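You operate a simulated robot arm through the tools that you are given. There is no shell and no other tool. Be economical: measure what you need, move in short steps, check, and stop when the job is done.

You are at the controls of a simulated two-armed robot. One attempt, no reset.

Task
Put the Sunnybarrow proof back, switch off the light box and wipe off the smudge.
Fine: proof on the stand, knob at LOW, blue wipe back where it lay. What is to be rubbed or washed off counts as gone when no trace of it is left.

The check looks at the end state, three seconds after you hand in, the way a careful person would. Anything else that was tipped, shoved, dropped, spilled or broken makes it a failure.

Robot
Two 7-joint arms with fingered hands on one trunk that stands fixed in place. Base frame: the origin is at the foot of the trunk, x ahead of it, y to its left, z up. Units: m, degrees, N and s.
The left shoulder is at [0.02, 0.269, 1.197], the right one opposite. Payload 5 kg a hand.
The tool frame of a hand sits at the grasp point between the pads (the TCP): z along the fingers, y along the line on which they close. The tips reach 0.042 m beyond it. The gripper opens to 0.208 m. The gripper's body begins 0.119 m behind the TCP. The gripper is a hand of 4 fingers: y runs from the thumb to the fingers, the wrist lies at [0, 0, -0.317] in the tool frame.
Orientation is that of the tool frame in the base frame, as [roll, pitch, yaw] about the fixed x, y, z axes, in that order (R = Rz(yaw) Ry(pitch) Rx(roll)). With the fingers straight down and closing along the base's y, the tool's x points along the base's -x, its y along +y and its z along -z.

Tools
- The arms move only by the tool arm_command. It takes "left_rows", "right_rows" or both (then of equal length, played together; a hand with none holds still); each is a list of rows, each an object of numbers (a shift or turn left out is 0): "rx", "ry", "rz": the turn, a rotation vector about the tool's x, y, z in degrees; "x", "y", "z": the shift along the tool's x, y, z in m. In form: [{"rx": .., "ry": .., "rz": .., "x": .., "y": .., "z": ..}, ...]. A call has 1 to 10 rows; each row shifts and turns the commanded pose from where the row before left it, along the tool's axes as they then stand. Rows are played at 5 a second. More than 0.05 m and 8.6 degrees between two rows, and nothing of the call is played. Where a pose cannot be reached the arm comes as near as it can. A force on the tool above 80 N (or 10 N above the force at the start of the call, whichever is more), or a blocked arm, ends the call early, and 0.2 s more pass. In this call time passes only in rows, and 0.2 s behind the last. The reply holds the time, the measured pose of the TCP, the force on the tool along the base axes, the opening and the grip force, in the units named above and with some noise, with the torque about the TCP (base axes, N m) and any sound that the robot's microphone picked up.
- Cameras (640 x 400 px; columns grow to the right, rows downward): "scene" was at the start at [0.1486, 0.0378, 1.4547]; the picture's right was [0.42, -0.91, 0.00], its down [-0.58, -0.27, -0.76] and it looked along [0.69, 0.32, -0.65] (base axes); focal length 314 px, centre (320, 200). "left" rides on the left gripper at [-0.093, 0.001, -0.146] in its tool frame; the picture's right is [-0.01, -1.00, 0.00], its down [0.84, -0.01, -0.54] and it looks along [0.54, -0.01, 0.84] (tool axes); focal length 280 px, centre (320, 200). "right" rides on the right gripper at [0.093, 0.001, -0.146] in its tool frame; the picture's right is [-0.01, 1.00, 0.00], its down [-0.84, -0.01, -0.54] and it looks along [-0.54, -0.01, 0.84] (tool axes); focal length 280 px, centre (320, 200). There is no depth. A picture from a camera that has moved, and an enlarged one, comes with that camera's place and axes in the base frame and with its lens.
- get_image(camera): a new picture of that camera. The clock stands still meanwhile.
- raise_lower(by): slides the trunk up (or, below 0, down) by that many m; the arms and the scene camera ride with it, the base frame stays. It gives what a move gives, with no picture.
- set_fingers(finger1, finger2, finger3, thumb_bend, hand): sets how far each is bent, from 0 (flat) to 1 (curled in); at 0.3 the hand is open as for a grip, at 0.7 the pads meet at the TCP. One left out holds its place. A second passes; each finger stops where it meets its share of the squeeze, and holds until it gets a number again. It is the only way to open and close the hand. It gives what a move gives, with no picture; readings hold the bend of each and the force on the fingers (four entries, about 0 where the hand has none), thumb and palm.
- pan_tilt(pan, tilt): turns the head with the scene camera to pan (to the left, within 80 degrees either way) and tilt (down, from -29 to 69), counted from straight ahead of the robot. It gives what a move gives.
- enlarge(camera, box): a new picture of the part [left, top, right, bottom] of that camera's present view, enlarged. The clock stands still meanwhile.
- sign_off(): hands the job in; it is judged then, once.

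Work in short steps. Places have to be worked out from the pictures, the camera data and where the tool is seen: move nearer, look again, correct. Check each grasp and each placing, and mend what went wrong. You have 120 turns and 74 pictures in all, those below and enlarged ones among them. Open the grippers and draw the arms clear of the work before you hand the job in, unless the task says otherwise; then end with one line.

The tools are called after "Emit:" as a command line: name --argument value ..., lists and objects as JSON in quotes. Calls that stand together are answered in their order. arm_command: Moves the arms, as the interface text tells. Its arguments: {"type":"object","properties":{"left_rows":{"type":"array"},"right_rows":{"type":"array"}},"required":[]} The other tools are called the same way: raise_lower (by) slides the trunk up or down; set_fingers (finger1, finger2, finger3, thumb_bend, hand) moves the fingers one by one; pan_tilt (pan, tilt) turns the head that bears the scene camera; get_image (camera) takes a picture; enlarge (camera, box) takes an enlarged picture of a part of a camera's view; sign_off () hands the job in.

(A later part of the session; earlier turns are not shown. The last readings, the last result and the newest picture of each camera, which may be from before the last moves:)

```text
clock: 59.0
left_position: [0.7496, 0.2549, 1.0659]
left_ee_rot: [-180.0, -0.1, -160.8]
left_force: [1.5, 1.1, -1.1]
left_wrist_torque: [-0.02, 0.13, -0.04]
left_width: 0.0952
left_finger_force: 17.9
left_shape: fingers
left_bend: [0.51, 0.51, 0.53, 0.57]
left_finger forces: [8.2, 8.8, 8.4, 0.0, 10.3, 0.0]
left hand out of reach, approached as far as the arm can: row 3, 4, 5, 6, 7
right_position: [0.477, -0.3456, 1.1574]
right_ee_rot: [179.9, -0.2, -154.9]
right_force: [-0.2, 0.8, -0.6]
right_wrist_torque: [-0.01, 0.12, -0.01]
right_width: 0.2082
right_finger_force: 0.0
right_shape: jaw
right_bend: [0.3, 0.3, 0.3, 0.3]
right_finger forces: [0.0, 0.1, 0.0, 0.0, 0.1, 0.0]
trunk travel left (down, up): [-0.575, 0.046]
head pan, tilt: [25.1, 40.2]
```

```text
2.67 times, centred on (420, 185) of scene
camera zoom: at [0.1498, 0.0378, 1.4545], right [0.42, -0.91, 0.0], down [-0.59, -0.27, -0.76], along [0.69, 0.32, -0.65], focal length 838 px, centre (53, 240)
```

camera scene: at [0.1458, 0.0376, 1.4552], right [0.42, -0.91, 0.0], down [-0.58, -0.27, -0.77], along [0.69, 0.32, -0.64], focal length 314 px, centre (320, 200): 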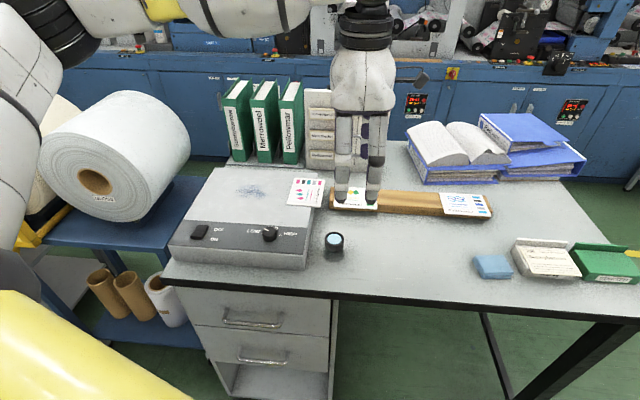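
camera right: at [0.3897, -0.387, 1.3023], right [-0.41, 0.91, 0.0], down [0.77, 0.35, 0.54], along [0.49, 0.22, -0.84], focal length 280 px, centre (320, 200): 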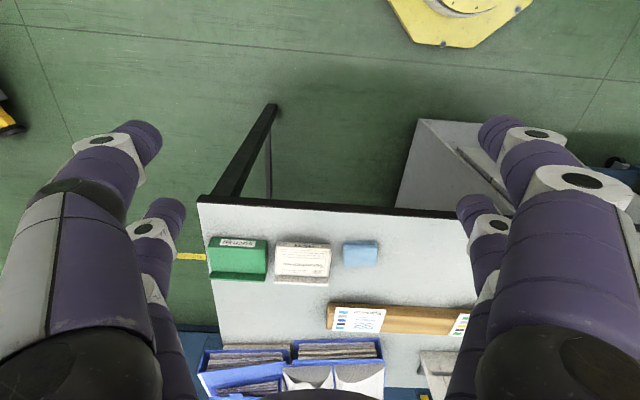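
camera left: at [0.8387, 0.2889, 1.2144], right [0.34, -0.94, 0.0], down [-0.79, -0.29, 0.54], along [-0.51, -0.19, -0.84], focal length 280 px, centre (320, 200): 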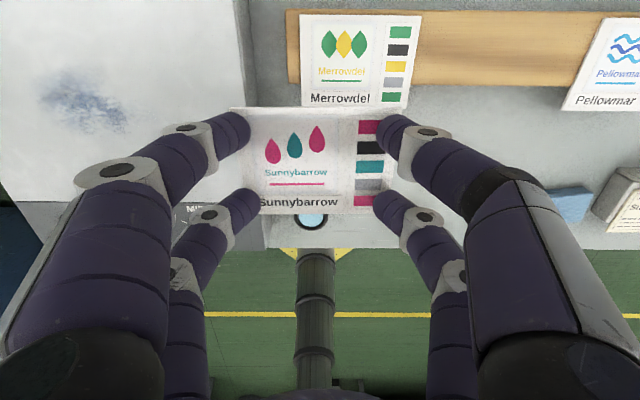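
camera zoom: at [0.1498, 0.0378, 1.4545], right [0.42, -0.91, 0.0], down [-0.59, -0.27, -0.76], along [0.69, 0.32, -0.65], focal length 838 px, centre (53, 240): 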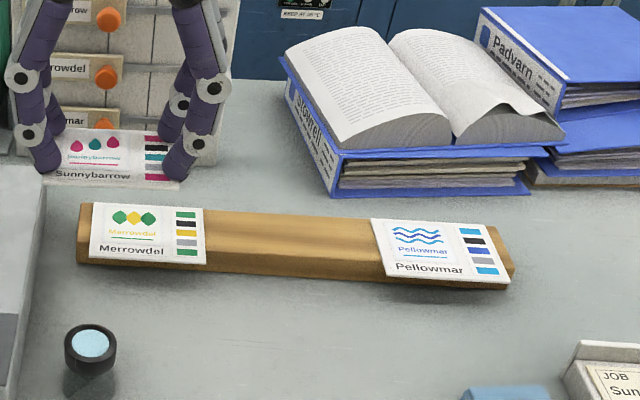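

The arm stopped at (0.75, 0.255): at this height it runs out of reach. I test at a lower height, still clear of everything.

Emit:
arm_command --left_rows '[{"z": 0.03}, {"z": 0.03}, {"x": -0.0125, "y": -0.0414}, {"x": -0.0125, "y": -0.0414}]'

```text
clock: 60.0
left_position: [0.7456, 0.2548, 1.0092]
left_ee_rot: [-180.0, -0.2, -160.7]
left_force: [-0.1, 0.4, 0.5]
left_wrist_torque: [0.0, -0.03, 0.02]
left_width: 0.0952
left_finger_force: 18.2
left_shape: fingers
left_bend: [0.51, 0.51, 0.53, 0.57]
left_finger forces: [8.2, 8.7, 8.2, 0.1, 10.2, 0.1]
left hand out of reach, approached as far as the arm can: row 3, 4
right_position: [0.4762, -0.3448, 1.1576]
right_ee_rot: [179.9, 0.1, -154.9]
right_force: [-0.1, 1.5, -0.5]
right_wrist_torque: [0.01, -0.04, 0.02]
right_width: 0.2078
right_finger_force: 0.1
right_shape: jaw
right_bend: [0.3, 0.3, 0.3, 0.3]
right_finger forces: [0.1, 0.0, 0.1, 0.1, 0.0, 0.0]
trunk travel left (down, up): [-0.575, 0.046]
head pan, tilt: [25.1, 40.2]
```

I probe which direction is limited: first purely sideways.

Emit:
arm_command --left_rows '[{"x": 0.013, "y": -0.0378}, {"x": 0.013, "y": -0.0378}]'

Emit:
get_image --camera "scene"

```text
clock: 60.6
left_position: [0.7082, 0.2232, 1.0128]
left_ee_rot: [-179.8, -0.1, -160.7]
left_force: [-0.4, 0.1, 0.7]
left_wrist_torque: [0.01, -0.03, 0.01]
left_width: 0.0953
left_finger_force: 17.3
left_shape: fingers
left_bend: [0.51, 0.51, 0.53, 0.57]
left_finger forces: [8.1, 8.6, 8.0, 0.0, 10.2, 0.1]
left hand out of reach, approached as far as the arm can: row 1, 2
right_position: [0.4765, -0.3445, 1.1571]
right_ee_rot: [-180.0, 0.0, -154.9]
right_force: [0.3, 0.1, -0.5]
right_wrist_torque: [0.03, 0.01, -0.02]
right_width: 0.2079
right_finger_force: 0.0
right_shape: jaw
right_bend: [0.3, 0.3, 0.3, 0.3]
right_finger forces: [0.1, 0.0, 0.0, 0.0, 0.0, 0.0]
trunk travel left (down, up): [-0.575, 0.046]
head pan, tilt: [25.1, 40.2]
```

```text
26 pictures are left
camera scene: at [0.1487, 0.0378, 1.4547], right [0.42, -0.91, 0.0], down [-0.58, -0.27, -0.76], along [0.69, 0.32, -0.65], focal length 314 px, centre (320, 200)
```

scene: 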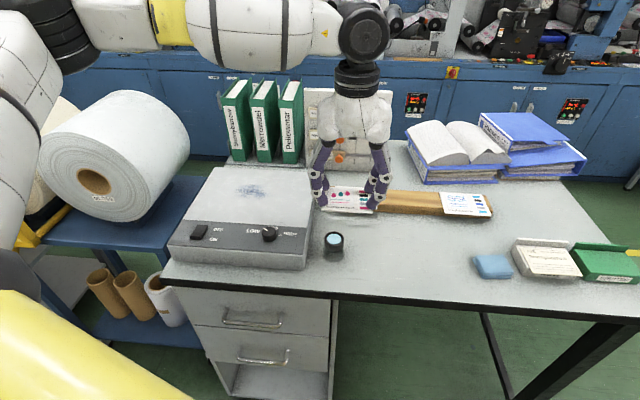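

The left arm's elbow is swung wide left and a joint limit blocks going farther right. I raise the trunk to the top, lower the hand again and retry.

Emit:
raise_lower --by 0.045

Emit:
arm_command --left_rows '[{"z": 0.025}, {"z": 0.02}, {"x": -0.0125, "y": -0.04}, {"x": -0.0125, "y": -0.04}]'

```text
clock: 61.5
left_position: [0.7096, 0.2251, 1.0578]
left_ee_rot: [-179.9, -0.2, -160.8]
left_force: [-0.5, -1.1, -0.1]
left_wrist_torque: [0.04, 0.02, -0.02]
left_width: 0.0952
left_finger_force: 17.8
left_shape: fingers
left_bend: [0.51, 0.51, 0.53, 0.57]
left_finger forces: [8.1, 8.6, 8.0, 0.0, 10.1, 0.0]
right_position: [0.4744, -0.3461, 1.2019]
right_ee_rot: [179.9, 0.0, -154.9]
right_force: [0.1, 0.0, 0.2]
right_wrist_torque: [-0.02, 0.03, 0.01]
right_width: 0.2079
right_finger_force: 0.0
right_shape: jaw
right_bend: [0.3, 0.3, 0.3, 0.3]
right_finger forces: [0.0, 0.1, 0.0, 0.1, 0.0, 0.0]
trunk travel left (down, up): [-0.62, 0.001]
head pan, tilt: [25.1, 40.2]
```

```text
clock: 62.5
left_position: [0.7057, 0.2267, 1.0149]
left_ee_rot: [-179.7, -0.1, -160.6]
left_force: [0.0, -0.3, -0.7]
left_wrist_torque: [0.01, 0.0, -0.01]
left_width: 0.0952
left_finger_force: 17.4
left_shape: fingers
left_bend: [0.51, 0.51, 0.53, 0.57]
left_finger forces: [8.1, 8.6, 7.9, 0.1, 10.2, 0.0]
left hand out of reach, approached as far as the arm can: row 2, 3, 4
right_position: [0.4757, -0.3446, 1.2019]
right_ee_rot: [-179.9, 0.1, -154.9]
right_force: [-0.6, -0.7, -0.6]
right_wrist_torque: [0.0, 0.0, 0.01]
right_width: 0.208
right_finger_force: 0.0
right_shape: jaw
right_bend: [0.3, 0.3, 0.3, 0.3]
right_finger forces: [0.0, 0.0, 0.0, 0.1, 0.1, 0.0]
trunk travel left (down, up): [-0.62, 0.001]
head pan, tilt: [25.1, 40.2]
```

Moving down relative to the trunk makes it worse, so a lower trunk should help. I raise both hands and then lower the trunk.

Emit:
arm_command --left_rows '[{"z": -0.04, "x": 0.005, "y": 0.01}, {"z": -0.04}, {"z": -0.04}, {"z": -0.04}]' --right_rows '[{"z": -0.03}, {"z": -0.03}, {"z": -0.03}, {"z": -0.03}]'

Emit:
raise_lower --by -0.16

Emit:
arm_command --left_rows '[{"x": -0.0125, "y": -0.04}, {"x": -0.0125, "y": -0.04}, {"x": -0.0125, "y": -0.04}]'

```text
clock: 63.5
left_position: [0.6966, 0.2338, 1.1728]
left_ee_rot: [-180.0, -0.2, -160.7]
left_force: [-0.7, 0.6, -0.6]
left_wrist_torque: [-0.09, 0.03, 0.01]
left_width: 0.0953
left_finger_force: 17.6
left_shape: fingers
left_bend: [0.51, 0.51, 0.53, 0.57]
left_finger forces: [8.0, 8.4, 7.8, 0.1, 10.0, 0.1]
right_position: [0.4737, -0.3444, 1.322]
right_ee_rot: [180.0, -0.1, -154.9]
right_force: [-0.2, 0.7, -1.0]
right_wrist_torque: [0.0, 0.05, 0.01]
right_width: 0.2079
right_finger_force: 0.1
right_shape: jaw
right_bend: [0.3, 0.3, 0.3, 0.3]
right_finger forces: [0.1, 0.0, 0.0, 0.0, 0.1, 0.0]
trunk travel left (down, up): [-0.62, 0.001]
head pan, tilt: [25.1, 40.2]
```

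```text
clock: 65.3
left_position: [0.6972, 0.2358, 1.0176]
left_ee_rot: [-179.7, -0.1, -160.9]
left_force: [-0.8, -0.2, 0.4]
left_wrist_torque: [-0.04, -0.08, 0.02]
left_width: 0.0952
left_finger_force: 16.5
left_shape: fingers
left_bend: [0.51, 0.51, 0.53, 0.57]
left_finger forces: [8.0, 8.5, 7.9, 0.0, 10.0, 0.1]
right_position: [0.4734, -0.3431, 1.1624]
right_ee_rot: [-179.9, 0.1, -154.9]
right_force: [-0.1, -0.3, 0.5]
right_wrist_torque: [0.02, -0.05, 0.0]
right_width: 0.2079
right_finger_force: 0.1
right_shape: jaw
right_bend: [0.3, 0.3, 0.3, 0.3]
right_finger forces: [0.0, 0.0, 0.0, 0.1, 0.0, 0.1]
trunk travel left (down, up): [-0.46, 0.161]
head pan, tilt: [25.1, 40.2]
```

```text
clock: 66.1
left_position: [0.7035, 0.2278, 1.0176]
left_ee_rot: [-179.8, -0.1, -160.7]
left_force: [-0.2, 0.4, -0.1]
left_wrist_torque: [-0.02, -0.1, 0.01]
left_width: 0.0952
left_finger_force: 16.9
left_shape: fingers
left_bend: [0.51, 0.51, 0.53, 0.57]
left_finger forces: [8.2, 8.4, 7.8, 0.0, 10.2, 0.0]
left hand out of reach, approached as far as the arm can: row 1, 2, 3
right_position: [0.4733, -0.3442, 1.1633]
right_ee_rot: [179.9, 0.2, -154.9]
right_force: [-1.0, -0.2, 0.9]
right_wrist_torque: [-0.06, -0.1, 0.01]
right_width: 0.2078
right_finger_force: 0.0
right_shape: jaw
right_bend: [0.3, 0.3, 0.3, 0.3]
right_finger forces: [0.0, 0.1, 0.1, 0.1, 0.0, 0.0]
trunk travel left (down, up): [-0.46, 0.161]
head pan, tilt: [25.1, 40.2]
```

The limit is independent of height. I test how far the right hand gets toward the stand, keeping clear of the left one.

Emit:
arm_command --right_rows '[{"x": -0.042, "y": 0.0128}, {"x": -0.042, "y": 0.0128}, {"x": -0.042, "y": 0.0128}, {"x": -0.042, "y": 0.0128}, {"x": -0.042, "y": 0.0128}, {"x": -0.042, "y": 0.0128}, {"x": -0.042, "y": 0.0128}, {"x": -0.042, "y": 0.0128}, {"x": -0.042, "y": 0.0128}, {"x": -0.042, "y": 0.0128}]'

```text
clock: 68.3
left_position: [0.7042, 0.2306, 1.016]
left_ee_rot: [-179.8, -0.2, -160.6]
left_force: [0.2, 1.4, -1.3]
left_wrist_torque: [-0.27, 0.01, 0.02]
left_width: 0.0951
left_finger_force: 17.0
left_shape: fingers
left_bend: [0.51, 0.51, 0.53, 0.57]
left_finger forces: [8.2, 8.5, 7.7, 0.1, 10.1, 0.0]
right_position: [0.7992, -0.0478, 1.1594]
right_ee_rot: [-180.0, 0.0, -154.8]
right_force: [-0.2, 0.1, -0.2]
right_wrist_torque: [-0.07, 0.06, 0.0]
right_width: 0.2078
right_finger_force: 0.1
right_shape: jaw
right_bend: [0.3, 0.3, 0.3, 0.3]
right_finger forces: [0.1, 0.0, 0.0, 0.1, 0.0, 0.1]
trunk travel left (down, up): [-0.46, 0.161]
head pan, tilt: [25.1, 40.2]
```

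The right arm reaches there easily, so the left arm is just in an awkward configuration. I retract the left hand with the card and try coming in from nearer the robot.

Emit:
arm_command --left_rows '[{"x": 0.037, "y": 0.0173, "z": -0.02}, {"x": 0.037, "y": 0.0173, "z": -0.02}, {"x": 0.037, "y": 0.0173}, {"x": 0.037, "y": 0.0173}, {"x": 0.037, "y": 0.0173}, {"x": 0.0141, "y": -0.04}, {"x": 0.0141, "y": -0.04}, {"x": 0.0141, "y": -0.04}, {"x": 0.0141, "y": -0.04}]'

Emit:
get_image --camera "scene"

```text
clock: 70.3
left_position: [0.5007, 0.146, 1.0563]
left_ee_rot: [-179.8, -0.3, -160.5]
left_force: [0.8, 0.5, -0.6]
left_wrist_torque: [-0.08, 0.07, 0.02]
left_width: 0.0949
left_finger_force: 16.6
left_shape: fingers
left_bend: [0.51, 0.51, 0.54, 0.57]
left_finger forces: [8.3, 8.5, 7.3, 0.0, 9.7, 0.1]
left hand out of reach, approached as far as the arm can: row 8, 9
right_position: [0.8003, -0.0477, 1.1578]
right_ee_rot: [180.0, -0.2, -154.8]
right_force: [0.4, 0.7, -1.8]
right_wrist_torque: [-0.11, 0.15, 0.06]
right_width: 0.2078
right_finger_force: 0.1
right_shape: jaw
right_bend: [0.3, 0.3, 0.3, 0.3]
right_finger forces: [0.1, 0.0, 0.0, 0.1, 0.0, 0.0]
trunk travel left (down, up): [-0.46, 0.161]
head pan, tilt: [25.1, 40.2]
```

```text
25 pictures are left
camera scene: at [0.1543, 0.0384, 1.3382], right [0.42, -0.91, 0.0], down [-0.59, -0.27, -0.76], along [0.69, 0.32, -0.65], focal length 314 px, centre (320, 200)
```

scene: 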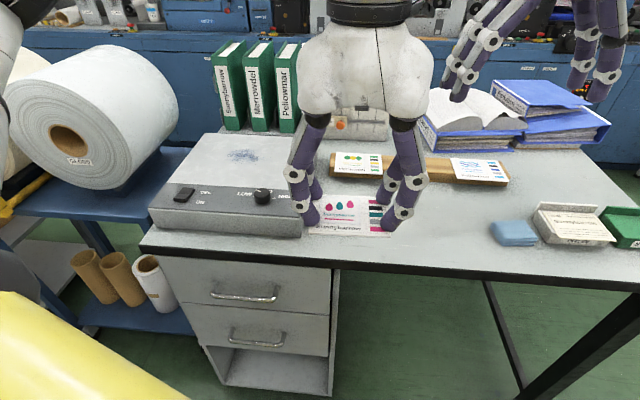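

The left arm has a sideways limit well short of the stand, while the right arm reaches it. So I hand over: the left hand lays the card on the box with its right end overhanging, where the right hand can take it. I move it to about (0.649, 0.330).

Emit:
arm_command --left_rows '[{"x": -0.0335, "y": 0.0207}, {"x": -0.0335, "y": 0.0207}, {"x": -0.0335, "y": 0.0207}, {"x": -0.0335, "y": 0.0207}, {"x": -0.0335, "y": 0.0207}, {"x": -0.0335, "y": 0.0207}]' --right_rows '[{"y": -0.04}, {"y": -0.04}, {"y": -0.04}, {"x": 0.03}, {"x": 0.03}, {"x": 0.03}]'

Emit:
get_image --camera "left"

```text
clock: 71.7
left_position: [0.6484, 0.3275, 1.0581]
left_ee_rot: [-179.8, -0.1, -160.7]
left_force: [0.5, -0.5, 0.4]
left_wrist_torque: [0.05, -0.02, -0.02]
left_width: 0.0946
left_finger_force: 15.2
left_shape: fingers
left_bend: [0.51, 0.51, 0.54, 0.57]
left_finger forces: [7.5, 8.1, 6.7, 0.0, 9.3, 0.1]
right_position: [0.7696, -0.1988, 1.1614]
right_ee_rot: [180.0, -0.1, -154.9]
right_force: [0.5, 0.3, -0.3]
right_wrist_torque: [-0.06, -0.07, -0.01]
right_width: 0.2081
right_finger_force: 0.1
right_shape: jaw
right_bend: [0.3, 0.3, 0.3, 0.3]
right_finger forces: [0.0, 0.0, 0.1, 0.0, 0.1, 0.1]
trunk travel left (down, up): [-0.46, 0.161]
head pan, tilt: [25.1, 40.2]
```

```text
24 pictures are left
camera left: at [0.7364, 0.3608, 1.2051], right [0.34, -0.94, 0.0], down [-0.79, -0.29, 0.54], along [-0.51, -0.19, -0.84], focal length 280 px, centre (320, 200)
```

left: 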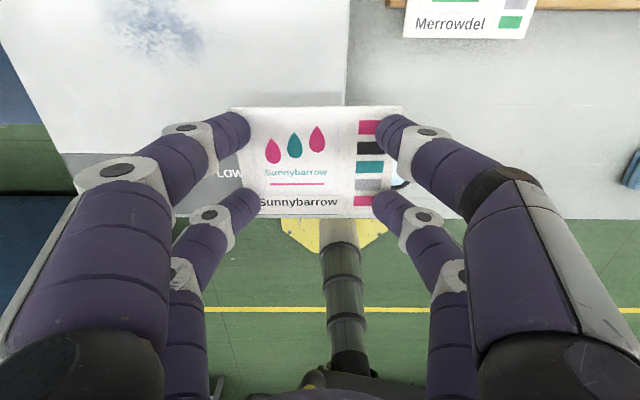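

The position is good: box edge at tool y of about −0.028, so 3 cm of overhang, and the knob is clear. I lower the card.

Emit:
arm_command --left_rows '[{"z": 0.03}, {"z": 0.03}, {"z": 0.02}, {"z": 0.01}]'

Emit:
arm_command --left_rows '[{"z": 0.0015}, {"z": 0.0015}]'

Emit:
arm_command --left_rows '[{"z": 0.001}, {"z": 0.001}]'

```text
clock: 72.7
left_position: [0.6474, 0.3269, 0.9656]
left_ee_rot: [-179.8, -0.1, -160.7]
left_force: [0.1, 0.3, 0.1]
left_wrist_torque: [-0.02, 0.0, 0.01]
left_width: 0.0945
left_finger_force: 15.8
left_shape: fingers
left_bend: [0.51, 0.51, 0.54, 0.57]
left_finger forces: [7.4, 8.1, 6.6, 0.1, 9.1, 0.0]
right_position: [0.7687, -0.1987, 1.1612]
right_ee_rot: [179.9, 0.0, -154.9]
right_force: [-0.7, -0.5, -0.7]
right_wrist_torque: [0.02, -0.03, -0.01]
right_width: 0.2077
right_finger_force: 0.1
right_shape: jaw
right_bend: [0.3, 0.3, 0.3, 0.3]
right_finger forces: [0.0, 0.1, 0.0, 0.0, 0.1, 0.1]
trunk travel left (down, up): [-0.46, 0.161]
head pan, tilt: [25.1, 40.2]
```

```text
clock: 73.3
left_position: [0.6487, 0.327, 0.964]
left_ee_rot: [-179.7, -0.1, -160.8]
left_force: [0.6, 0.8, 7.3]
left_wrist_torque: [0.49, -0.05, -0.08]
left_width: 0.0948
left_finger_force: 16.0
left_shape: fingers
left_bend: [0.51, 0.51, 0.54, 0.57]
left_finger forces: [7.8, 8.3, 6.6, 0.0, 9.3, 0.1]
right_position: [0.7693, -0.1981, 1.1608]
right_ee_rot: [-180.0, 0.0, -154.9]
right_force: [0.2, -0.1, 0.0]
right_wrist_torque: [-0.03, -0.02, -0.02]
right_width: 0.2077
right_finger_force: 0.1
right_shape: jaw
right_bend: [0.3, 0.3, 0.3, 0.3]
right_finger forces: [0.0, 0.0, 0.0, 0.1, 0.0, 0.1]
trunk travel left (down, up): [-0.46, 0.161]
head pan, tilt: [25.1, 40.2]
```

```text
clock: 73.9
left_position: [0.6467, 0.3278, 0.9628]
left_ee_rot: [-179.8, 0.0, -160.7]
left_force: [2.8, 3.4, 26.4]
left_wrist_torque: [0.72, 0.33, -0.23]
left_width: 0.0942
left_finger_force: 22.1
left_shape: fingers
left_bend: [0.51, 0.51, 0.54, 0.57]
left_finger forces: [11.1, 16.7, 7.2, 0.0, 9.5, 0.1]
right_position: [0.7699, -0.1996, 1.1628]
right_ee_rot: [179.9, 0.1, -154.7]
right_force: [0.7, -0.2, 0.6]
right_wrist_torque: [0.02, 0.03, -0.01]
right_width: 0.208
right_finger_force: 0.2
right_shape: jaw
right_bend: [0.3, 0.3, 0.3, 0.3]
right_finger forces: [0.0, 0.0, 0.0, 0.0, 0.0, 0.0]
trunk travel left (down, up): [-0.46, 0.161]
head pan, tilt: [25.1, 40.2]
```

The card rests on the box. I release, lift, and draw the left hand back to the left.

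Emit:
set_fingers --hand "left" --finger1 0.45 --finger2 0.45 --finger3 0.45 --thumb_bend 0.45

Emit:
arm_command --left_rows '[{"z": -0.02}, {"z": -0.04}, {"z": -0.04}, {"z": -0.04}, {"y": 0.045}, {"y": 0.045}, {"y": 0.045}, {"y": 0.045}, {"y": 0.045}, {"y": 0.045}]'

Emit:
get_image --camera "scene"

```text
clock: 74.9
left_position: [0.6465, 0.3273, 0.9626]
left_ee_rot: [-179.9, -0.2, -160.8]
left_force: [-2.0, -5.9, 18.4]
left_wrist_torque: [1.15, 0.17, 0.26]
left_width: 0.1341
left_finger_force: 9.5
left_shape: fingers
left_bend: [0.47, 0.45, 0.45, 0.45]
left_finger forces: [17.1, 1.1, 0.0, 0.0, 0.0, 0.0]
right_position: [0.7688, -0.1998, 1.1623]
right_ee_rot: [180.0, -0.1, -154.9]
right_force: [0.4, -0.7, -0.6]
right_wrist_torque: [0.04, 0.03, 0.04]
right_width: 0.2081
right_finger_force: 0.1
right_shape: jaw
right_bend: [0.3, 0.3, 0.3, 0.3]
right_finger forces: [0.0, 0.0, 0.0, 0.1, 0.0, 0.1]
trunk travel left (down, up): [-0.46, 0.161]
head pan, tilt: [25.1, 40.2]
```

```text
clock: 77.1
left_position: [0.557, 0.5851, 1.0988]
left_ee_rot: [-179.9, -0.2, -160.9]
left_force: [0.1, 0.4, -0.1]
left_wrist_torque: [-0.04, -0.02, 0.02]
left_width: 0.1394
left_finger_force: 0.1
left_shape: fingers
left_bend: [0.45, 0.45, 0.45, 0.45]
left_finger forces: [0.0, 0.0, 0.1, 0.1, 0.0, 0.0]
right_position: [0.7683, -0.1974, 1.1608]
right_ee_rot: [180.0, 0.0, -154.8]
right_force: [-0.1, 2.3, 0.1]
right_wrist_torque: [-0.14, -0.05, -0.01]
right_width: 0.208
right_finger_force: 0.0
right_shape: jaw
right_bend: [0.3, 0.3, 0.3, 0.3]
right_finger forces: [0.0, 0.0, 0.1, 0.0, 0.0, 0.0]
trunk travel left (down, up): [-0.46, 0.161]
head pan, tilt: [25.1, 40.2]
```

```text
23 pictures are left
camera scene: at [0.1529, 0.0386, 1.3391], right [0.42, -0.91, 0.0], down [-0.58, -0.27, -0.76], along [0.69, 0.32, -0.65], focal length 314 px, centre (320, 200)
```

scene: 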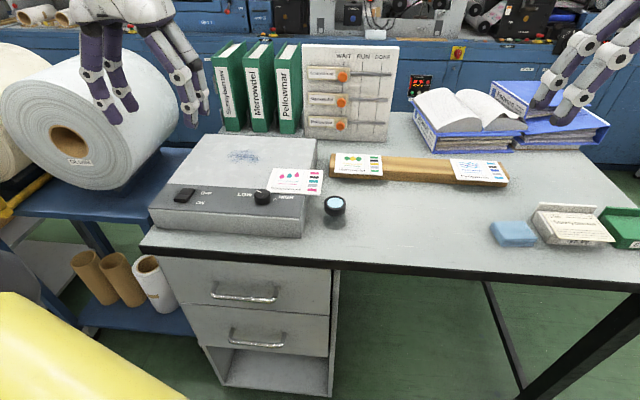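

The card lies flat with its right end overhanging. I raise the trunk a bit, move the left hand farther away, and bring the right hand over.

Emit:
raise_lower --by 0.1

Emit:
arm_command --left_rows '[{"x": 0.04, "y": 0.025}, {"x": 0.04, "y": 0.025}, {"x": 0.04, "y": 0.025}, {}, {}, {}, {}, {}]' --right_rows '[{"rz": 6, "z": 0.02}, {"y": 0.045, "z": 0.02}, {"y": 0.045, "z": 0.02}, {"y": 0.045, "z": 0.02}, {"y": 0.045, "x": -0.01}, {"y": 0.045, "x": -0.01}, {"y": 0.045, "x": -0.01}, {"y": 0.045, "x": -0.01}]'

Emit:
arm_command --right_rows '[{"y": 0.045, "x": -0.004}, {"y": 0.045, "x": -0.004}, {"y": 0.045, "x": -0.004}, {"y": 0.045, "x": -0.004}, {"y": 0.04, "x": -0.003}]'

Emit:
get_image --camera "right"

```text
clock: 78.4
left_position: [0.5581, 0.5835, 1.2005]
left_ee_rot: [-179.8, -0.2, -160.7]
left_force: [0.8, 0.8, -0.6]
left_wrist_torque: [0.01, 0.03, -0.01]
left_width: 0.1395
left_finger_force: 0.1
left_shape: fingers
left_bend: [0.45, 0.45, 0.45, 0.45]
left_finger forces: [0.0, 0.0, 0.1, 0.1, 0.0, 0.1]
right_position: [0.7691, -0.197, 1.2614]
right_ee_rot: [179.9, -0.1, -154.8]
right_force: [1.1, -0.7, -0.2]
right_wrist_torque: [0.03, 0.04, -0.01]
right_width: 0.2078
right_finger_force: 0.0
right_shape: jaw
right_bend: [0.3, 0.3, 0.3, 0.3]
right_finger forces: [0.1, 0.0, 0.0, 0.0, 0.0, 0.0]
trunk travel left (down, up): [-0.56, 0.061]
head pan, tilt: [25.1, 40.2]
```

```text
clock: 80.2
left_position: [0.4225, 0.6157, 1.2016]
left_ee_rot: [-179.9, -0.2, -160.6]
left_force: [-0.5, 0.5, 0.0]
left_wrist_torque: [-0.18, 0.03, 0.01]
left_width: 0.1395
left_finger_force: 0.1
left_shape: fingers
left_bend: [0.45, 0.45, 0.45, 0.45]
left_finger forces: [0.0, 0.0, 0.0, 0.0, 0.1, 0.0]
right_position: [0.7089, 0.1119, 1.1807]
right_ee_rot: [-179.8, 0.0, -160.9]
right_force: [0.6, 0.3, 0.6]
right_wrist_torque: [-0.08, 0.05, 0.0]
right_width: 0.2078
right_finger_force: 0.1
right_shape: jaw
right_bend: [0.3, 0.3, 0.3, 0.3]
right_finger forces: [0.0, 0.1, 0.0, 0.1, 0.0, 0.0]
trunk travel left (down, up): [-0.56, 0.061]
head pan, tilt: [25.1, 40.2]
```

```text
clock: 81.6
left_position: [0.4219, 0.6134, 1.2029]
left_ee_rot: [-179.9, -0.1, -160.9]
left_force: [0.4, -0.9, 0.7]
left_wrist_torque: [0.16, -0.02, -0.01]
left_width: 0.1394
left_finger_force: 0.0
left_shape: fingers
left_bend: [0.45, 0.45, 0.45, 0.45]
left_finger forces: [0.0, 0.1, 0.0, 0.0, 0.1, 0.0]
right_position: [0.7372, 0.1884, 1.2089]
right_ee_rot: [176.5, 0.8, -168.0]
right_force: [0.6, -1.2, 0.9]
right_wrist_torque: [0.17, -0.05, 0.01]
right_width: 0.2084
right_finger_force: 0.0
right_shape: jaw
right_bend: [0.3, 0.3, 0.3, 0.3]
right_finger forces: [0.0, 0.0, 0.0, 0.0, 0.1, 0.1]
right hand out of reach, approached as far as the arm can: row 4, 5
trunk travel left (down, up): [-0.56, 0.061]
head pan, tilt: [25.1, 40.2]
stopped in row 5 (right hand): the arm was blocked; the commanded pose is now the measured one
```

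```text
22 pictures are left
camera right: at [0.645, 0.1602, 1.3522], right [-0.19, 0.98, 0.06], down [0.83, 0.13, 0.55], along [0.53, 0.16, -0.83], focal length 280 px, centre (320, 200)
```

right: 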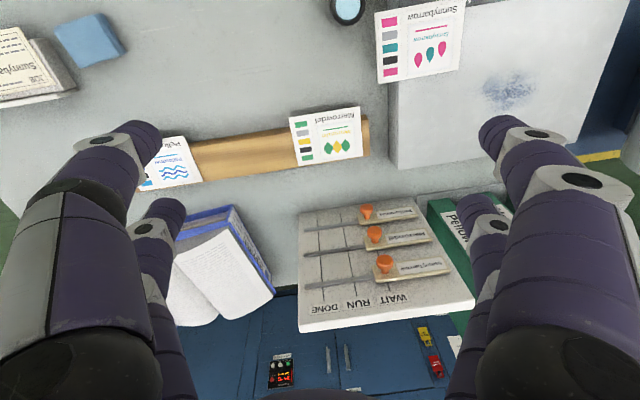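

The right arm hit its reach limit because it was too high there. I back off, straighten the hand and descend before going left again.

Emit:
arm_command --right_rows '[{"y": -0.03, "x": 0.03}, {"rx": 3.5, "ry": 0.8, "rz": -7.2}, {"y": -0.03, "x": 0.03}, {"z": 0.04}, {"z": 0.04}, {"z": 0.04}]'

```text
clock: 83.0
left_position: [0.4242, 0.6181, 1.1996]
left_ee_rot: [-179.8, -0.3, -160.7]
left_force: [1.0, 3.1, -2.2]
left_wrist_torque: [-0.41, 0.19, 0.0]
left_width: 0.1396
left_finger_force: 0.0
left_shape: fingers
left_bend: [0.45, 0.45, 0.45, 0.45]
left_finger forces: [0.0, 0.1, 0.1, 0.1, 0.0, 0.0]
right_position: [0.6971, 0.1235, 1.0825]
right_ee_rot: [-179.4, 0.0, -160.2]
right_force: [0.9, 2.2, -0.1]
right_wrist_torque: [-0.33, 0.12, 0.0]
right_width: 0.2079
right_finger_force: 0.1
right_shape: jaw
right_bend: [0.3, 0.3, 0.3, 0.3]
right_finger forces: [0.0, 0.1, 0.1, 0.1, 0.1, 0.0]
trunk travel left (down, up): [-0.56, 0.061]
head pan, tilt: [25.1, 40.2]
```

Straight again. I set the finger opening and move left at a lower height.

Emit:
set_fingers --hand "right" --finger1 0.45 --finger2 0.45 --finger3 0.45 --thumb_bend 0.45

Emit:
arm_command --right_rows '[{"x": -0.005, "y": 0.04, "z": 0.02}, {"x": -0.005, "y": 0.04, "z": 0.02}, {"x": -0.005, "y": 0.04, "z": 0.015}, {"x": -0.005, "y": 0.04}, {"x": -0.005, "y": 0.04}]'

Emit:
get_image --camera "right"

```text
clock: 84.0
left_position: [0.4203, 0.614, 1.2028]
left_ee_rot: [-179.8, -0.1, -160.7]
left_force: [-0.3, -0.3, 0.2]
left_wrist_torque: [0.03, -0.04, 0.03]
left_width: 0.1396
left_finger_force: 0.1
left_shape: fingers
left_bend: [0.45, 0.45, 0.45, 0.45]
left_finger forces: [0.0, 0.0, 0.1, 0.1, 0.1, 0.1]
right_position: [0.6928, 0.1207, 1.0854]
right_ee_rot: [-179.6, 0.3, -160.4]
right_force: [-0.9, -0.2, -0.3]
right_wrist_torque: [0.05, -0.02, 0.01]
right_width: 0.1401
right_finger_force: 0.0
right_shape: fingers
right_bend: [0.45, 0.45, 0.45, 0.45]
right_finger forces: [0.1, 0.0, 0.0, 0.1, 0.0, 0.1]
trunk travel left (down, up): [-0.56, 0.061]
head pan, tilt: [25.1, 40.2]
```

```text
clock: 85.4
left_position: [0.4216, 0.6137, 1.2038]
left_ee_rot: [-180.0, -0.2, -160.6]
left_force: [0.9, -1.0, 0.3]
left_wrist_torque: [0.16, 0.03, 0.04]
left_width: 0.1393
left_finger_force: 0.0
left_shape: fingers
left_bend: [0.45, 0.45, 0.45, 0.45]
left_finger forces: [0.0, 0.0, 0.1, 0.0, 0.0, 0.1]
right_position: [0.7235, 0.2362, 1.0496]
right_ee_rot: [178.4, 0.6, -166.8]
right_force: [-0.4, 0.0, -0.7]
right_wrist_torque: [0.05, -0.01, -0.04]
right_width: 0.1396
right_finger_force: 0.0
right_shape: fingers
right_bend: [0.45, 0.45, 0.45, 0.45]
right_finger forces: [0.0, 0.0, 0.0, 0.0, 0.1, 0.0]
right hand out of reach, approached as far as the arm can: row 5
trunk travel left (down, up): [-0.56, 0.061]
head pan, tilt: [25.1, 40.2]
stopped in row 5 (right hand): the arm was blocked; the commanded pose is now the measured one
```

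```text
21 pictures are left
camera right: at [0.6309, 0.2106, 1.1943], right [-0.21, 0.98, 0.03], down [0.82, 0.16, 0.55], along [0.53, 0.14, -0.84], focal length 280 px, centre (320, 200)
```

right: 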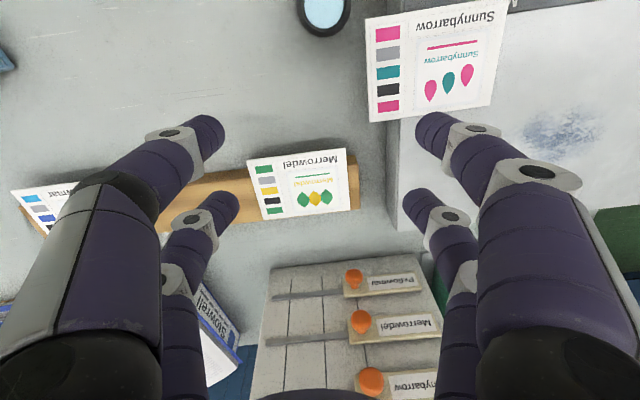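

The right arm is physically blocked by something. I look with the head camera.

Emit:
get_image --camera "scene"

```text
20 pictures are left
camera scene: at [0.1494, 0.0372, 1.4396], right [0.42, -0.91, 0.0], down [-0.58, -0.27, -0.76], along [0.69, 0.33, -0.65], focal length 314 px, centre (320, 200)
```

scene: 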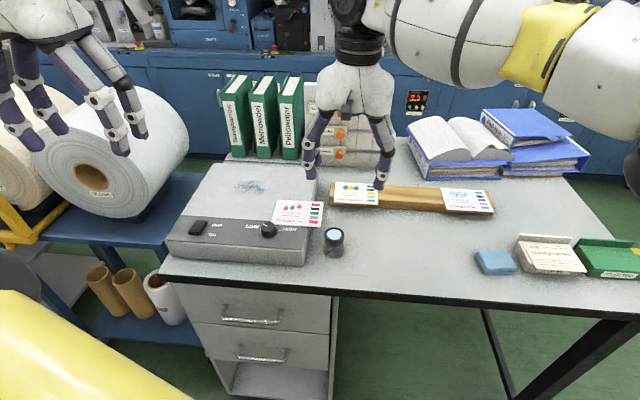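

Both arms seem limited to about the same line between them (lateral −0.09 in the robot's facing frame). A hand-over spot on the table near (0.55, 0.155) would lie on that line. I test whether the right hand can get there.

Emit:
arm_command --right_rows '[{"y": -0.045}, {"y": -0.045}, {"rx": 1.6, "ry": 0.6, "rz": -6}, {"y": -0.045, "x": 0.02}, {"x": 0.045}, {"x": 0.045}, {"x": 0.045}, {"x": 0.03}]'

Emit:
arm_command --right_rows '[{"y": 0.03}, {"y": 0.03}, {"y": 0.03}, {"y": 0.03}, {"y": 0.03}]'

```text
clock: 87.2
left_position: [0.4228, 0.6133, 1.2041]
left_ee_rot: [-179.9, -0.2, -160.8]
left_force: [-0.2, -2.0, 0.4]
left_wrist_torque: [0.18, 0.03, 0.0]
left_width: 0.1396
left_finger_force: 0.0
left_shape: fingers
left_bend: [0.45, 0.45, 0.45, 0.45]
left_finger forces: [0.0, 0.0, 0.0, 0.0, 0.0, 0.0]
right_position: [0.5822, 0.0499, 1.0473]
right_ee_rot: [-179.9, 0.2, -160.6]
right_force: [-0.4, -0.8, 0.7]
right_wrist_torque: [0.14, -0.03, 0.01]
right_width: 0.1396
right_finger_force: 0.1
right_shape: fingers
right_bend: [0.45, 0.45, 0.45, 0.45]
right_finger forces: [0.0, 0.0, 0.1, 0.0, 0.0, 0.0]
trunk travel left (down, up): [-0.56, 0.061]
head pan, tilt: [25.1, 40.2]
```

```text
clock: 88.4
left_position: [0.4217, 0.6151, 1.202]
left_ee_rot: [-179.8, -0.3, -160.7]
left_force: [-0.1, -0.7, -0.7]
left_wrist_torque: [-0.09, -0.09, 0.02]
left_width: 0.1396
left_finger_force: 0.1
left_shape: fingers
left_bend: [0.45, 0.45, 0.45, 0.45]
left_finger forces: [0.1, 0.0, 0.0, 0.0, 0.0, 0.0]
right_position: [0.533, 0.1908, 1.0459]
right_ee_rot: [-179.8, 0.1, -160.5]
right_force: [-0.1, 0.2, -0.5]
right_wrist_torque: [-0.04, -0.01, 0.0]
right_width: 0.1396
right_finger_force: 0.1
right_shape: fingers
right_bend: [0.45, 0.45, 0.45, 0.45]
right_finger forces: [0.0, 0.0, 0.1, 0.1, 0.0, 0.1]
trunk travel left (down, up): [-0.56, 0.061]
head pan, tilt: [25.1, 40.2]
```

The right hand reaches beyond that line from here. I try going directly to the card from this side.

Emit:
arm_command --right_rows '[{"y": 0.03}, {"y": 0.03}, {"y": 0.03, "x": -0.03}, {"x": -0.03}, {"x": -0.03}, {"x": -0.03}, {"x": -0.035}]'

Emit:
get_image --camera "right"

```text
clock: 90.2
left_position: [0.4225, 0.6123, 1.2031]
left_ee_rot: [-179.9, -0.2, -160.8]
left_force: [0.7, -1.9, -0.1]
left_wrist_torque: [0.22, 0.15, -0.03]
left_width: 0.1398
left_finger_force: 0.0
left_shape: fingers
left_bend: [0.45, 0.45, 0.45, 0.45]
left_finger forces: [0.0, 0.0, 0.0, 0.1, 0.1, 0.0]
right_position: [0.7049, 0.246, 1.0757]
right_ee_rot: [177.9, 1.1, -167.2]
right_force: [1.0, -1.5, -0.9]
right_wrist_torque: [0.2, 0.14, 0.01]
right_width: 0.1397
right_finger_force: 0.0
right_shape: fingers
right_bend: [0.45, 0.45, 0.45, 0.45]
right_finger forces: [0.0, 0.0, 0.0, 0.0, 0.0, 0.0]
right hand out of reach, approached as far as the arm can: row 7
trunk travel left (down, up): [-0.56, 0.061]
head pan, tilt: [25.1, 40.2]
stopped in row 7 (right hand): the arm was blocked; the commanded pose is now the measured one
```

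```text
19 pictures are left
camera right: at [0.611, 0.2198, 1.2203], right [-0.21, 0.98, 0.03], down [0.82, 0.15, 0.55], along [0.54, 0.14, -0.83], focal length 280 px, centre (320, 200)
```

right: 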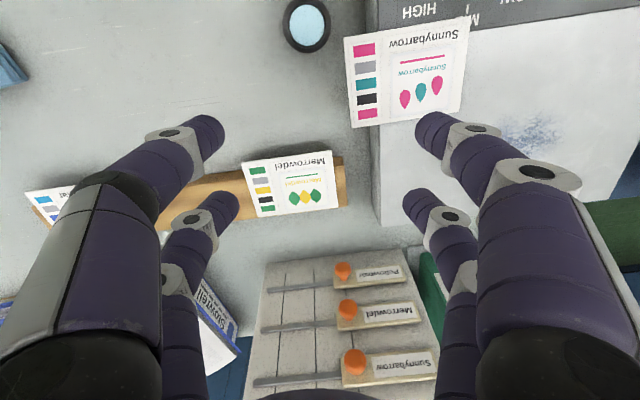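

The card spot is not reachable for the right hand, but the table spot is. I draw the right hand off and bring the left hand back over the card.

Emit:
arm_command --right_rows '[{"y": -0.045}, {"y": -0.045}, {"rx": 2, "ry": 1, "rz": -6}, {"y": -0.045}, {"y": -0.045}, {"y": -0.045}, {"y": -0.045}, {"y": -0.045, "z": -0.01}]'

Emit:
arm_command --left_rows '[{"x": -0.0149, "y": -0.0429, "z": 0.018}, {"x": -0.0149, "y": -0.0429, "z": 0.018}, {"x": -0.0149, "y": -0.0429, "z": 0.018}, {"x": -0.0149, "y": -0.0429, "z": 0.018}, {"x": -0.0149, "y": -0.0429, "z": 0.018}, {"x": -0.0149, "y": -0.0429, "z": 0.018}, {"x": -0.0149, "y": -0.0429, "z": 0.018}, {"x": -0.0149, "y": -0.0429, "z": 0.018}, {"z": 0.035}]'

Emit:
get_image --camera "left"

```text
clock: 92.0
left_position: [0.4229, 0.6125, 1.2032]
left_ee_rot: [-180.0, -0.1, -160.8]
left_force: [0.6, -0.9, 1.5]
left_wrist_torque: [0.23, 0.0, -0.04]
left_width: 0.1396
left_finger_force: 0.0
left_shape: fingers
left_bend: [0.45, 0.45, 0.45, 0.45]
left_finger forces: [0.0, 0.0, 0.0, 0.0, 0.1, 0.1]
right_position: [0.7935, -0.0518, 1.0819]
right_ee_rot: [-179.8, 0.2, -160.8]
right_force: [-0.5, -0.6, -0.2]
right_wrist_torque: [0.13, -0.04, 0.03]
right_width: 0.1398
right_finger_force: 0.0
right_shape: fingers
right_bend: [0.45, 0.45, 0.45, 0.45]
right_finger forces: [0.0, 0.0, 0.0, 0.0, 0.0, 0.1]
trunk travel left (down, up): [-0.56, 0.061]
head pan, tilt: [25.1, 40.2]
```

```text
clock: 94.0
left_position: [0.6467, 0.3315, 1.0269]
left_ee_rot: [-179.8, -0.3, -160.7]
left_force: [0.5, 0.8, 1.4]
left_wrist_torque: [0.0, 0.0, -0.02]
left_width: 0.1397
left_finger_force: 0.2
left_shape: fingers
left_bend: [0.45, 0.45, 0.45, 0.45]
left_finger forces: [0.0, 0.1, 0.0, 0.0, 0.1, 0.0]
right_position: [0.7937, -0.0487, 1.082]
right_ee_rot: [-179.7, 0.2, -160.7]
right_force: [-0.9, 0.3, -0.1]
right_wrist_torque: [-0.05, -0.07, 0.0]
right_width: 0.1398
right_finger_force: 0.1
right_shape: fingers
right_bend: [0.45, 0.45, 0.45, 0.45]
right_finger forces: [0.0, 0.0, 0.0, 0.0, 0.0, 0.0]
trunk travel left (down, up): [-0.56, 0.061]
head pan, tilt: [25.1, 40.2]
```

```text
18 pictures are left
camera left: at [0.7358, 0.3655, 1.174], right [0.34, -0.94, 0.0], down [-0.79, -0.29, 0.54], along [-0.51, -0.19, -0.84], focal length 280 px, centre (320, 200)
```

left: 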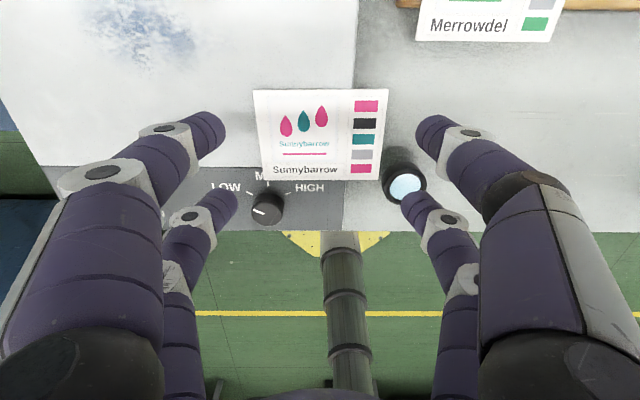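

The pointer of the knob should be checked, so I enlarge the view there.

Emit:
enlarge --camera "left" --box '[200, 80, 440, 230]'

```text
2.67 times, centred on (320, 155) of left
camera zoom: at [0.7358, 0.3655, 1.174], right [0.34, -0.94, 0.0], down [-0.79, -0.29, 0.54], along [-0.51, -0.19, -0.84], focal length 748 px, centre (320, 320)
```

zoom: 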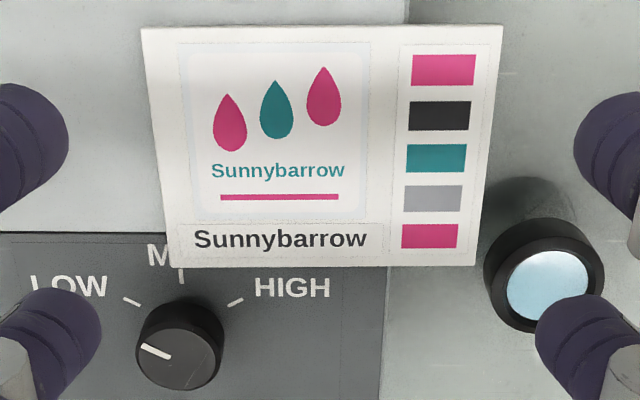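

The knob is fine at LOW, and the card is centred under the hand. I descend again to grip it.

Emit:
arm_command --left_rows '[{"z": 0.03}, {"z": 0.02}, {"z": 0.01}, {"z": 0.002}]'

Emit:
arm_command --left_rows '[{"z": 0.0015}, {"z": 0.001}]'

```text
clock: 95.0
left_position: [0.647, 0.3298, 0.9624]
left_ee_rot: [-179.8, -0.2, -160.7]
left_force: [0.3, -1.0, 0.7]
left_wrist_torque: [0.03, 0.01, 0.05]
left_width: 0.1398
left_finger_force: 0.0
left_shape: fingers
left_bend: [0.45, 0.45, 0.45, 0.45]
left_finger forces: [0.0, 0.0, 0.1, 0.0, 0.0, 0.1]
right_position: [0.7936, -0.0482, 1.0822]
right_ee_rot: [-179.7, 0.3, -160.8]
right_force: [0.4, 0.0, 1.2]
right_wrist_torque: [0.01, -0.07, -0.01]
right_width: 0.1397
right_finger_force: 0.1
right_shape: fingers
right_bend: [0.45, 0.45, 0.45, 0.45]
right_finger forces: [0.1, 0.0, 0.0, 0.0, 0.0, 0.1]
trunk travel left (down, up): [-0.56, 0.061]
head pan, tilt: [25.1, 40.2]
```

```text
clock: 95.6
left_position: [0.6472, 0.3285, 0.9617]
left_ee_rot: [-179.8, 0.0, -160.6]
left_force: [-1.5, -1.7, 18.9]
left_wrist_torque: [1.42, 0.54, 0.15]
left_width: 0.1408
left_finger_force: 9.5
left_shape: fingers
left_bend: [0.45, 0.45, 0.45, 0.45]
left_finger forces: [9.7, 8.8, 0.1, 0.1, 0.0, 0.0]
right_position: [0.7928, -0.0491, 1.0827]
right_ee_rot: [-179.7, 0.2, -160.9]
right_force: [0.6, 0.4, 0.2]
right_wrist_torque: [0.02, 0.0, -0.01]
right_width: 0.1396
right_finger_force: 0.1
right_shape: fingers
right_bend: [0.45, 0.45, 0.45, 0.45]
right_finger forces: [0.0, 0.0, 0.0, 0.0, 0.0, 0.0]
trunk travel left (down, up): [-0.56, 0.061]
head pan, tilt: [25.1, 40.2]
```

The left tips rest on the glass. I close all four and lift to check.

Emit:
set_fingers --hand "left" --finger1 0.6 --finger2 0.6 --finger3 0.6 --thumb_bend 0.6

Emit:
arm_command --left_rows '[{"z": -0.003}, {"z": -0.007}, {"z": -0.01}, {"z": -0.02}, {"z": -0.03}]'

Emit:
get_image --camera "left"

```text
clock: 96.6
left_position: [0.6481, 0.3317, 0.9608]
left_ee_rot: [-179.6, 0.0, -160.7]
left_force: [4.3, 5.2, 35.3]
left_wrist_torque: [-0.05, -0.07, 0.04]
left_width: 0.107
left_finger_force: 30.1
left_shape: fingers
left_bend: [0.45, 0.45, 0.54, 0.58]
left_finger forces: [12.0, 13.4, 23.3, 0.0, 11.2, 0.0]
right_position: [0.7931, -0.0495, 1.0825]
right_ee_rot: [-179.7, 0.2, -160.7]
right_force: [-0.1, 0.5, -0.5]
right_wrist_torque: [-0.01, -0.03, 0.0]
right_width: 0.14
right_finger_force: 0.1
right_shape: fingers
right_bend: [0.45, 0.45, 0.45, 0.45]
right_finger forces: [0.0, 0.0, 0.0, 0.1, 0.0, 0.0]
trunk travel left (down, up): [-0.56, 0.061]
head pan, tilt: [25.1, 40.2]
```

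```text
clock: 97.8
left_position: [0.6454, 0.3296, 1.03]
left_ee_rot: [-179.9, -0.3, -160.7]
left_force: [-0.1, -1.5, -0.2]
left_wrist_torque: [0.02, -0.07, -0.05]
left_width: 0.0954
left_finger_force: 11.6
left_shape: fingers
left_bend: [0.48, 0.48, 0.56, 0.59]
left_finger forces: [6.4, 5.3, 6.0, 0.0, 5.9, 0.1]
right_position: [0.7922, -0.0489, 1.0822]
right_ee_rot: [-179.7, 0.2, -160.8]
right_force: [-0.1, -0.5, -0.4]
right_wrist_torque: [0.06, -0.04, 0.0]
right_width: 0.1397
right_finger_force: 0.1
right_shape: fingers
right_bend: [0.45, 0.45, 0.45, 0.45]
right_finger forces: [0.0, 0.0, 0.0, 0.0, 0.0, 0.0]
trunk travel left (down, up): [-0.56, 0.061]
head pan, tilt: [25.1, 40.2]
```

```text
16 pictures are left
camera left: at [0.7344, 0.3632, 1.1779], right [0.34, -0.94, 0.0], down [-0.79, -0.29, 0.54], along [-0.51, -0.19, -0.84], focal length 280 px, centre (320, 200)
```

left: 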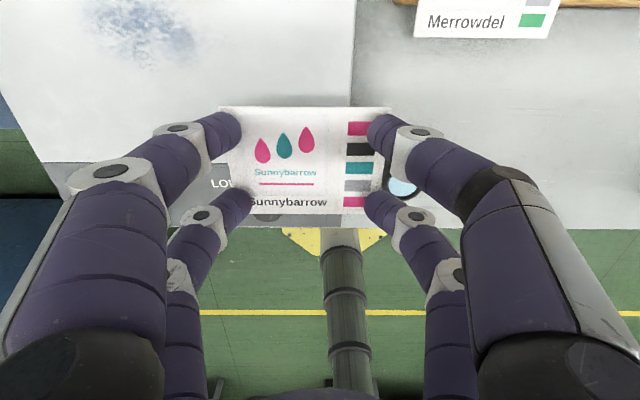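

Held again. I carry it to the table hand-over spot at about (0.545, 0.175).

Emit:
arm_command --left_rows '[{"x": 0.029, "y": -0.0237}, {"x": 0.029, "y": -0.0237}, {"x": 0.029, "y": -0.0237}, {"x": 0.029, "y": -0.0237}, {"x": 0.029, "y": -0.0237}]'

Emit:
get_image --camera "left"

```text
clock: 99.0
left_position: [0.5488, 0.1726, 1.031]
left_ee_rot: [-179.8, -0.3, -160.7]
left_force: [0.3, 0.5, 0.6]
left_wrist_torque: [0.07, 0.01, 0.02]
left_width: 0.0953
left_finger_force: 10.9
left_shape: fingers
left_bend: [0.48, 0.48, 0.56, 0.59]
left_finger forces: [5.8, 5.1, 5.4, 0.1, 5.3, 0.0]
right_position: [0.7936, -0.0491, 1.0819]
right_ee_rot: [-179.7, 0.2, -160.7]
right_force: [0.6, -0.5, 0.0]
right_wrist_torque: [0.05, 0.05, 0.0]
right_width: 0.1399
right_finger_force: 0.1
right_shape: fingers
right_bend: [0.45, 0.45, 0.45, 0.45]
right_finger forces: [0.0, 0.0, 0.0, 0.0, 0.0, 0.0]
trunk travel left (down, up): [-0.56, 0.061]
head pan, tilt: [25.1, 40.2]
```

```text
15 pictures are left
camera left: at [0.638, 0.2065, 1.1784], right [0.34, -0.94, 0.0], down [-0.79, -0.29, 0.54], along [-0.51, -0.19, -0.84], focal length 280 px, centre (320, 200)
```

left: 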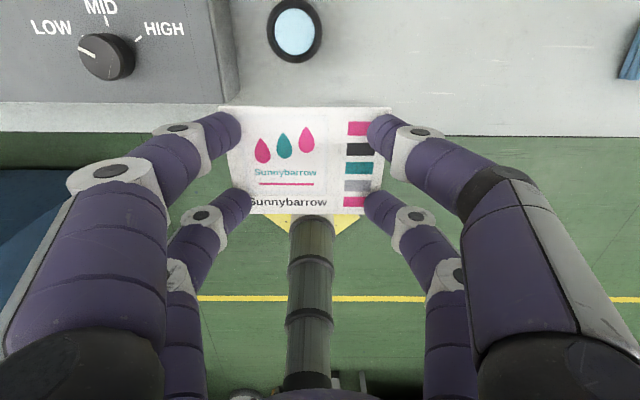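

At this spot finger 1's knuckles would come too near the box side. I try 3 cm farther right and 1 cm deeper.

Emit:
arm_command --left_rows '[{"y": -0.015}, {"y": -0.015}, {"x": -0.01}]'

```text
clock: 99.8
left_position: [0.5676, 0.1535, 1.0318]
left_ee_rot: [-179.9, -0.3, -160.8]
left_force: [1.1, 0.1, -0.1]
left_wrist_torque: [0.03, 0.15, -0.03]
left_width: 0.0952
left_finger_force: 10.6
left_shape: fingers
left_bend: [0.48, 0.48, 0.56, 0.59]
left_finger forces: [5.6, 5.1, 5.2, 0.0, 5.3, 0.0]
left hand out of reach, approached as far as the arm can: row 2
right_position: [0.7943, -0.0488, 1.0805]
right_ee_rot: [-179.7, 0.1, -160.8]
right_force: [0.4, -0.1, -0.5]
right_wrist_torque: [0.03, 0.11, 0.0]
right_width: 0.1398
right_finger_force: 0.0
right_shape: fingers
right_bend: [0.45, 0.45, 0.45, 0.45]
right_finger forces: [0.1, 0.1, 0.0, 0.0, 0.0, 0.0]
trunk travel left (down, up): [-0.56, 0.061]
head pan, tilt: [25.1, 40.2]
```

Better. I come back 1 cm in x to keep clear of the loupe and lower toward the table.

Emit:
arm_command --left_rows '[{"x": 0.01}, {"z": 0.03}, {"z": 0.03}, {"z": 0.03}, {"z": 0.02}]'

Emit:
get_image --camera "left"

```text
clock: 101.0
left_position: [0.5536, 0.1591, 0.9228]
left_ee_rot: [-179.5, -0.2, -160.6]
left_force: [0.0, -0.8, 0.0]
left_wrist_torque: [-0.01, 0.03, 0.01]
left_width: 0.0952
left_finger_force: 10.5
left_shape: fingers
left_bend: [0.48, 0.48, 0.56, 0.59]
left_finger forces: [5.5, 4.9, 5.1, 0.0, 5.3, 0.0]
left hand out of reach, approached as far as the arm can: row 4, 5
right_position: [0.7929, -0.0502, 1.0818]
right_ee_rot: [-179.7, 0.2, -160.8]
right_force: [-0.1, 0.3, -0.2]
right_wrist_torque: [-0.01, -0.02, -0.02]
right_width: 0.1398
right_finger_force: 0.0
right_shape: fingers
right_bend: [0.45, 0.45, 0.45, 0.45]
right_finger forces: [0.1, 0.1, 0.0, 0.1, 0.0, 0.0]
trunk travel left (down, up): [-0.56, 0.061]
head pan, tilt: [25.1, 40.2]
```

```text
14 pictures are left
camera left: at [0.642, 0.1946, 1.07], right [0.34, -0.94, 0.01], down [-0.79, -0.28, 0.54], along [-0.51, -0.19, -0.84], focal length 280 px, centre (320, 200)
```

left: 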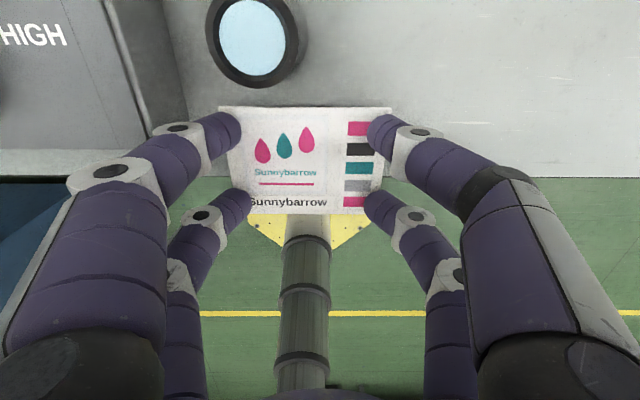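

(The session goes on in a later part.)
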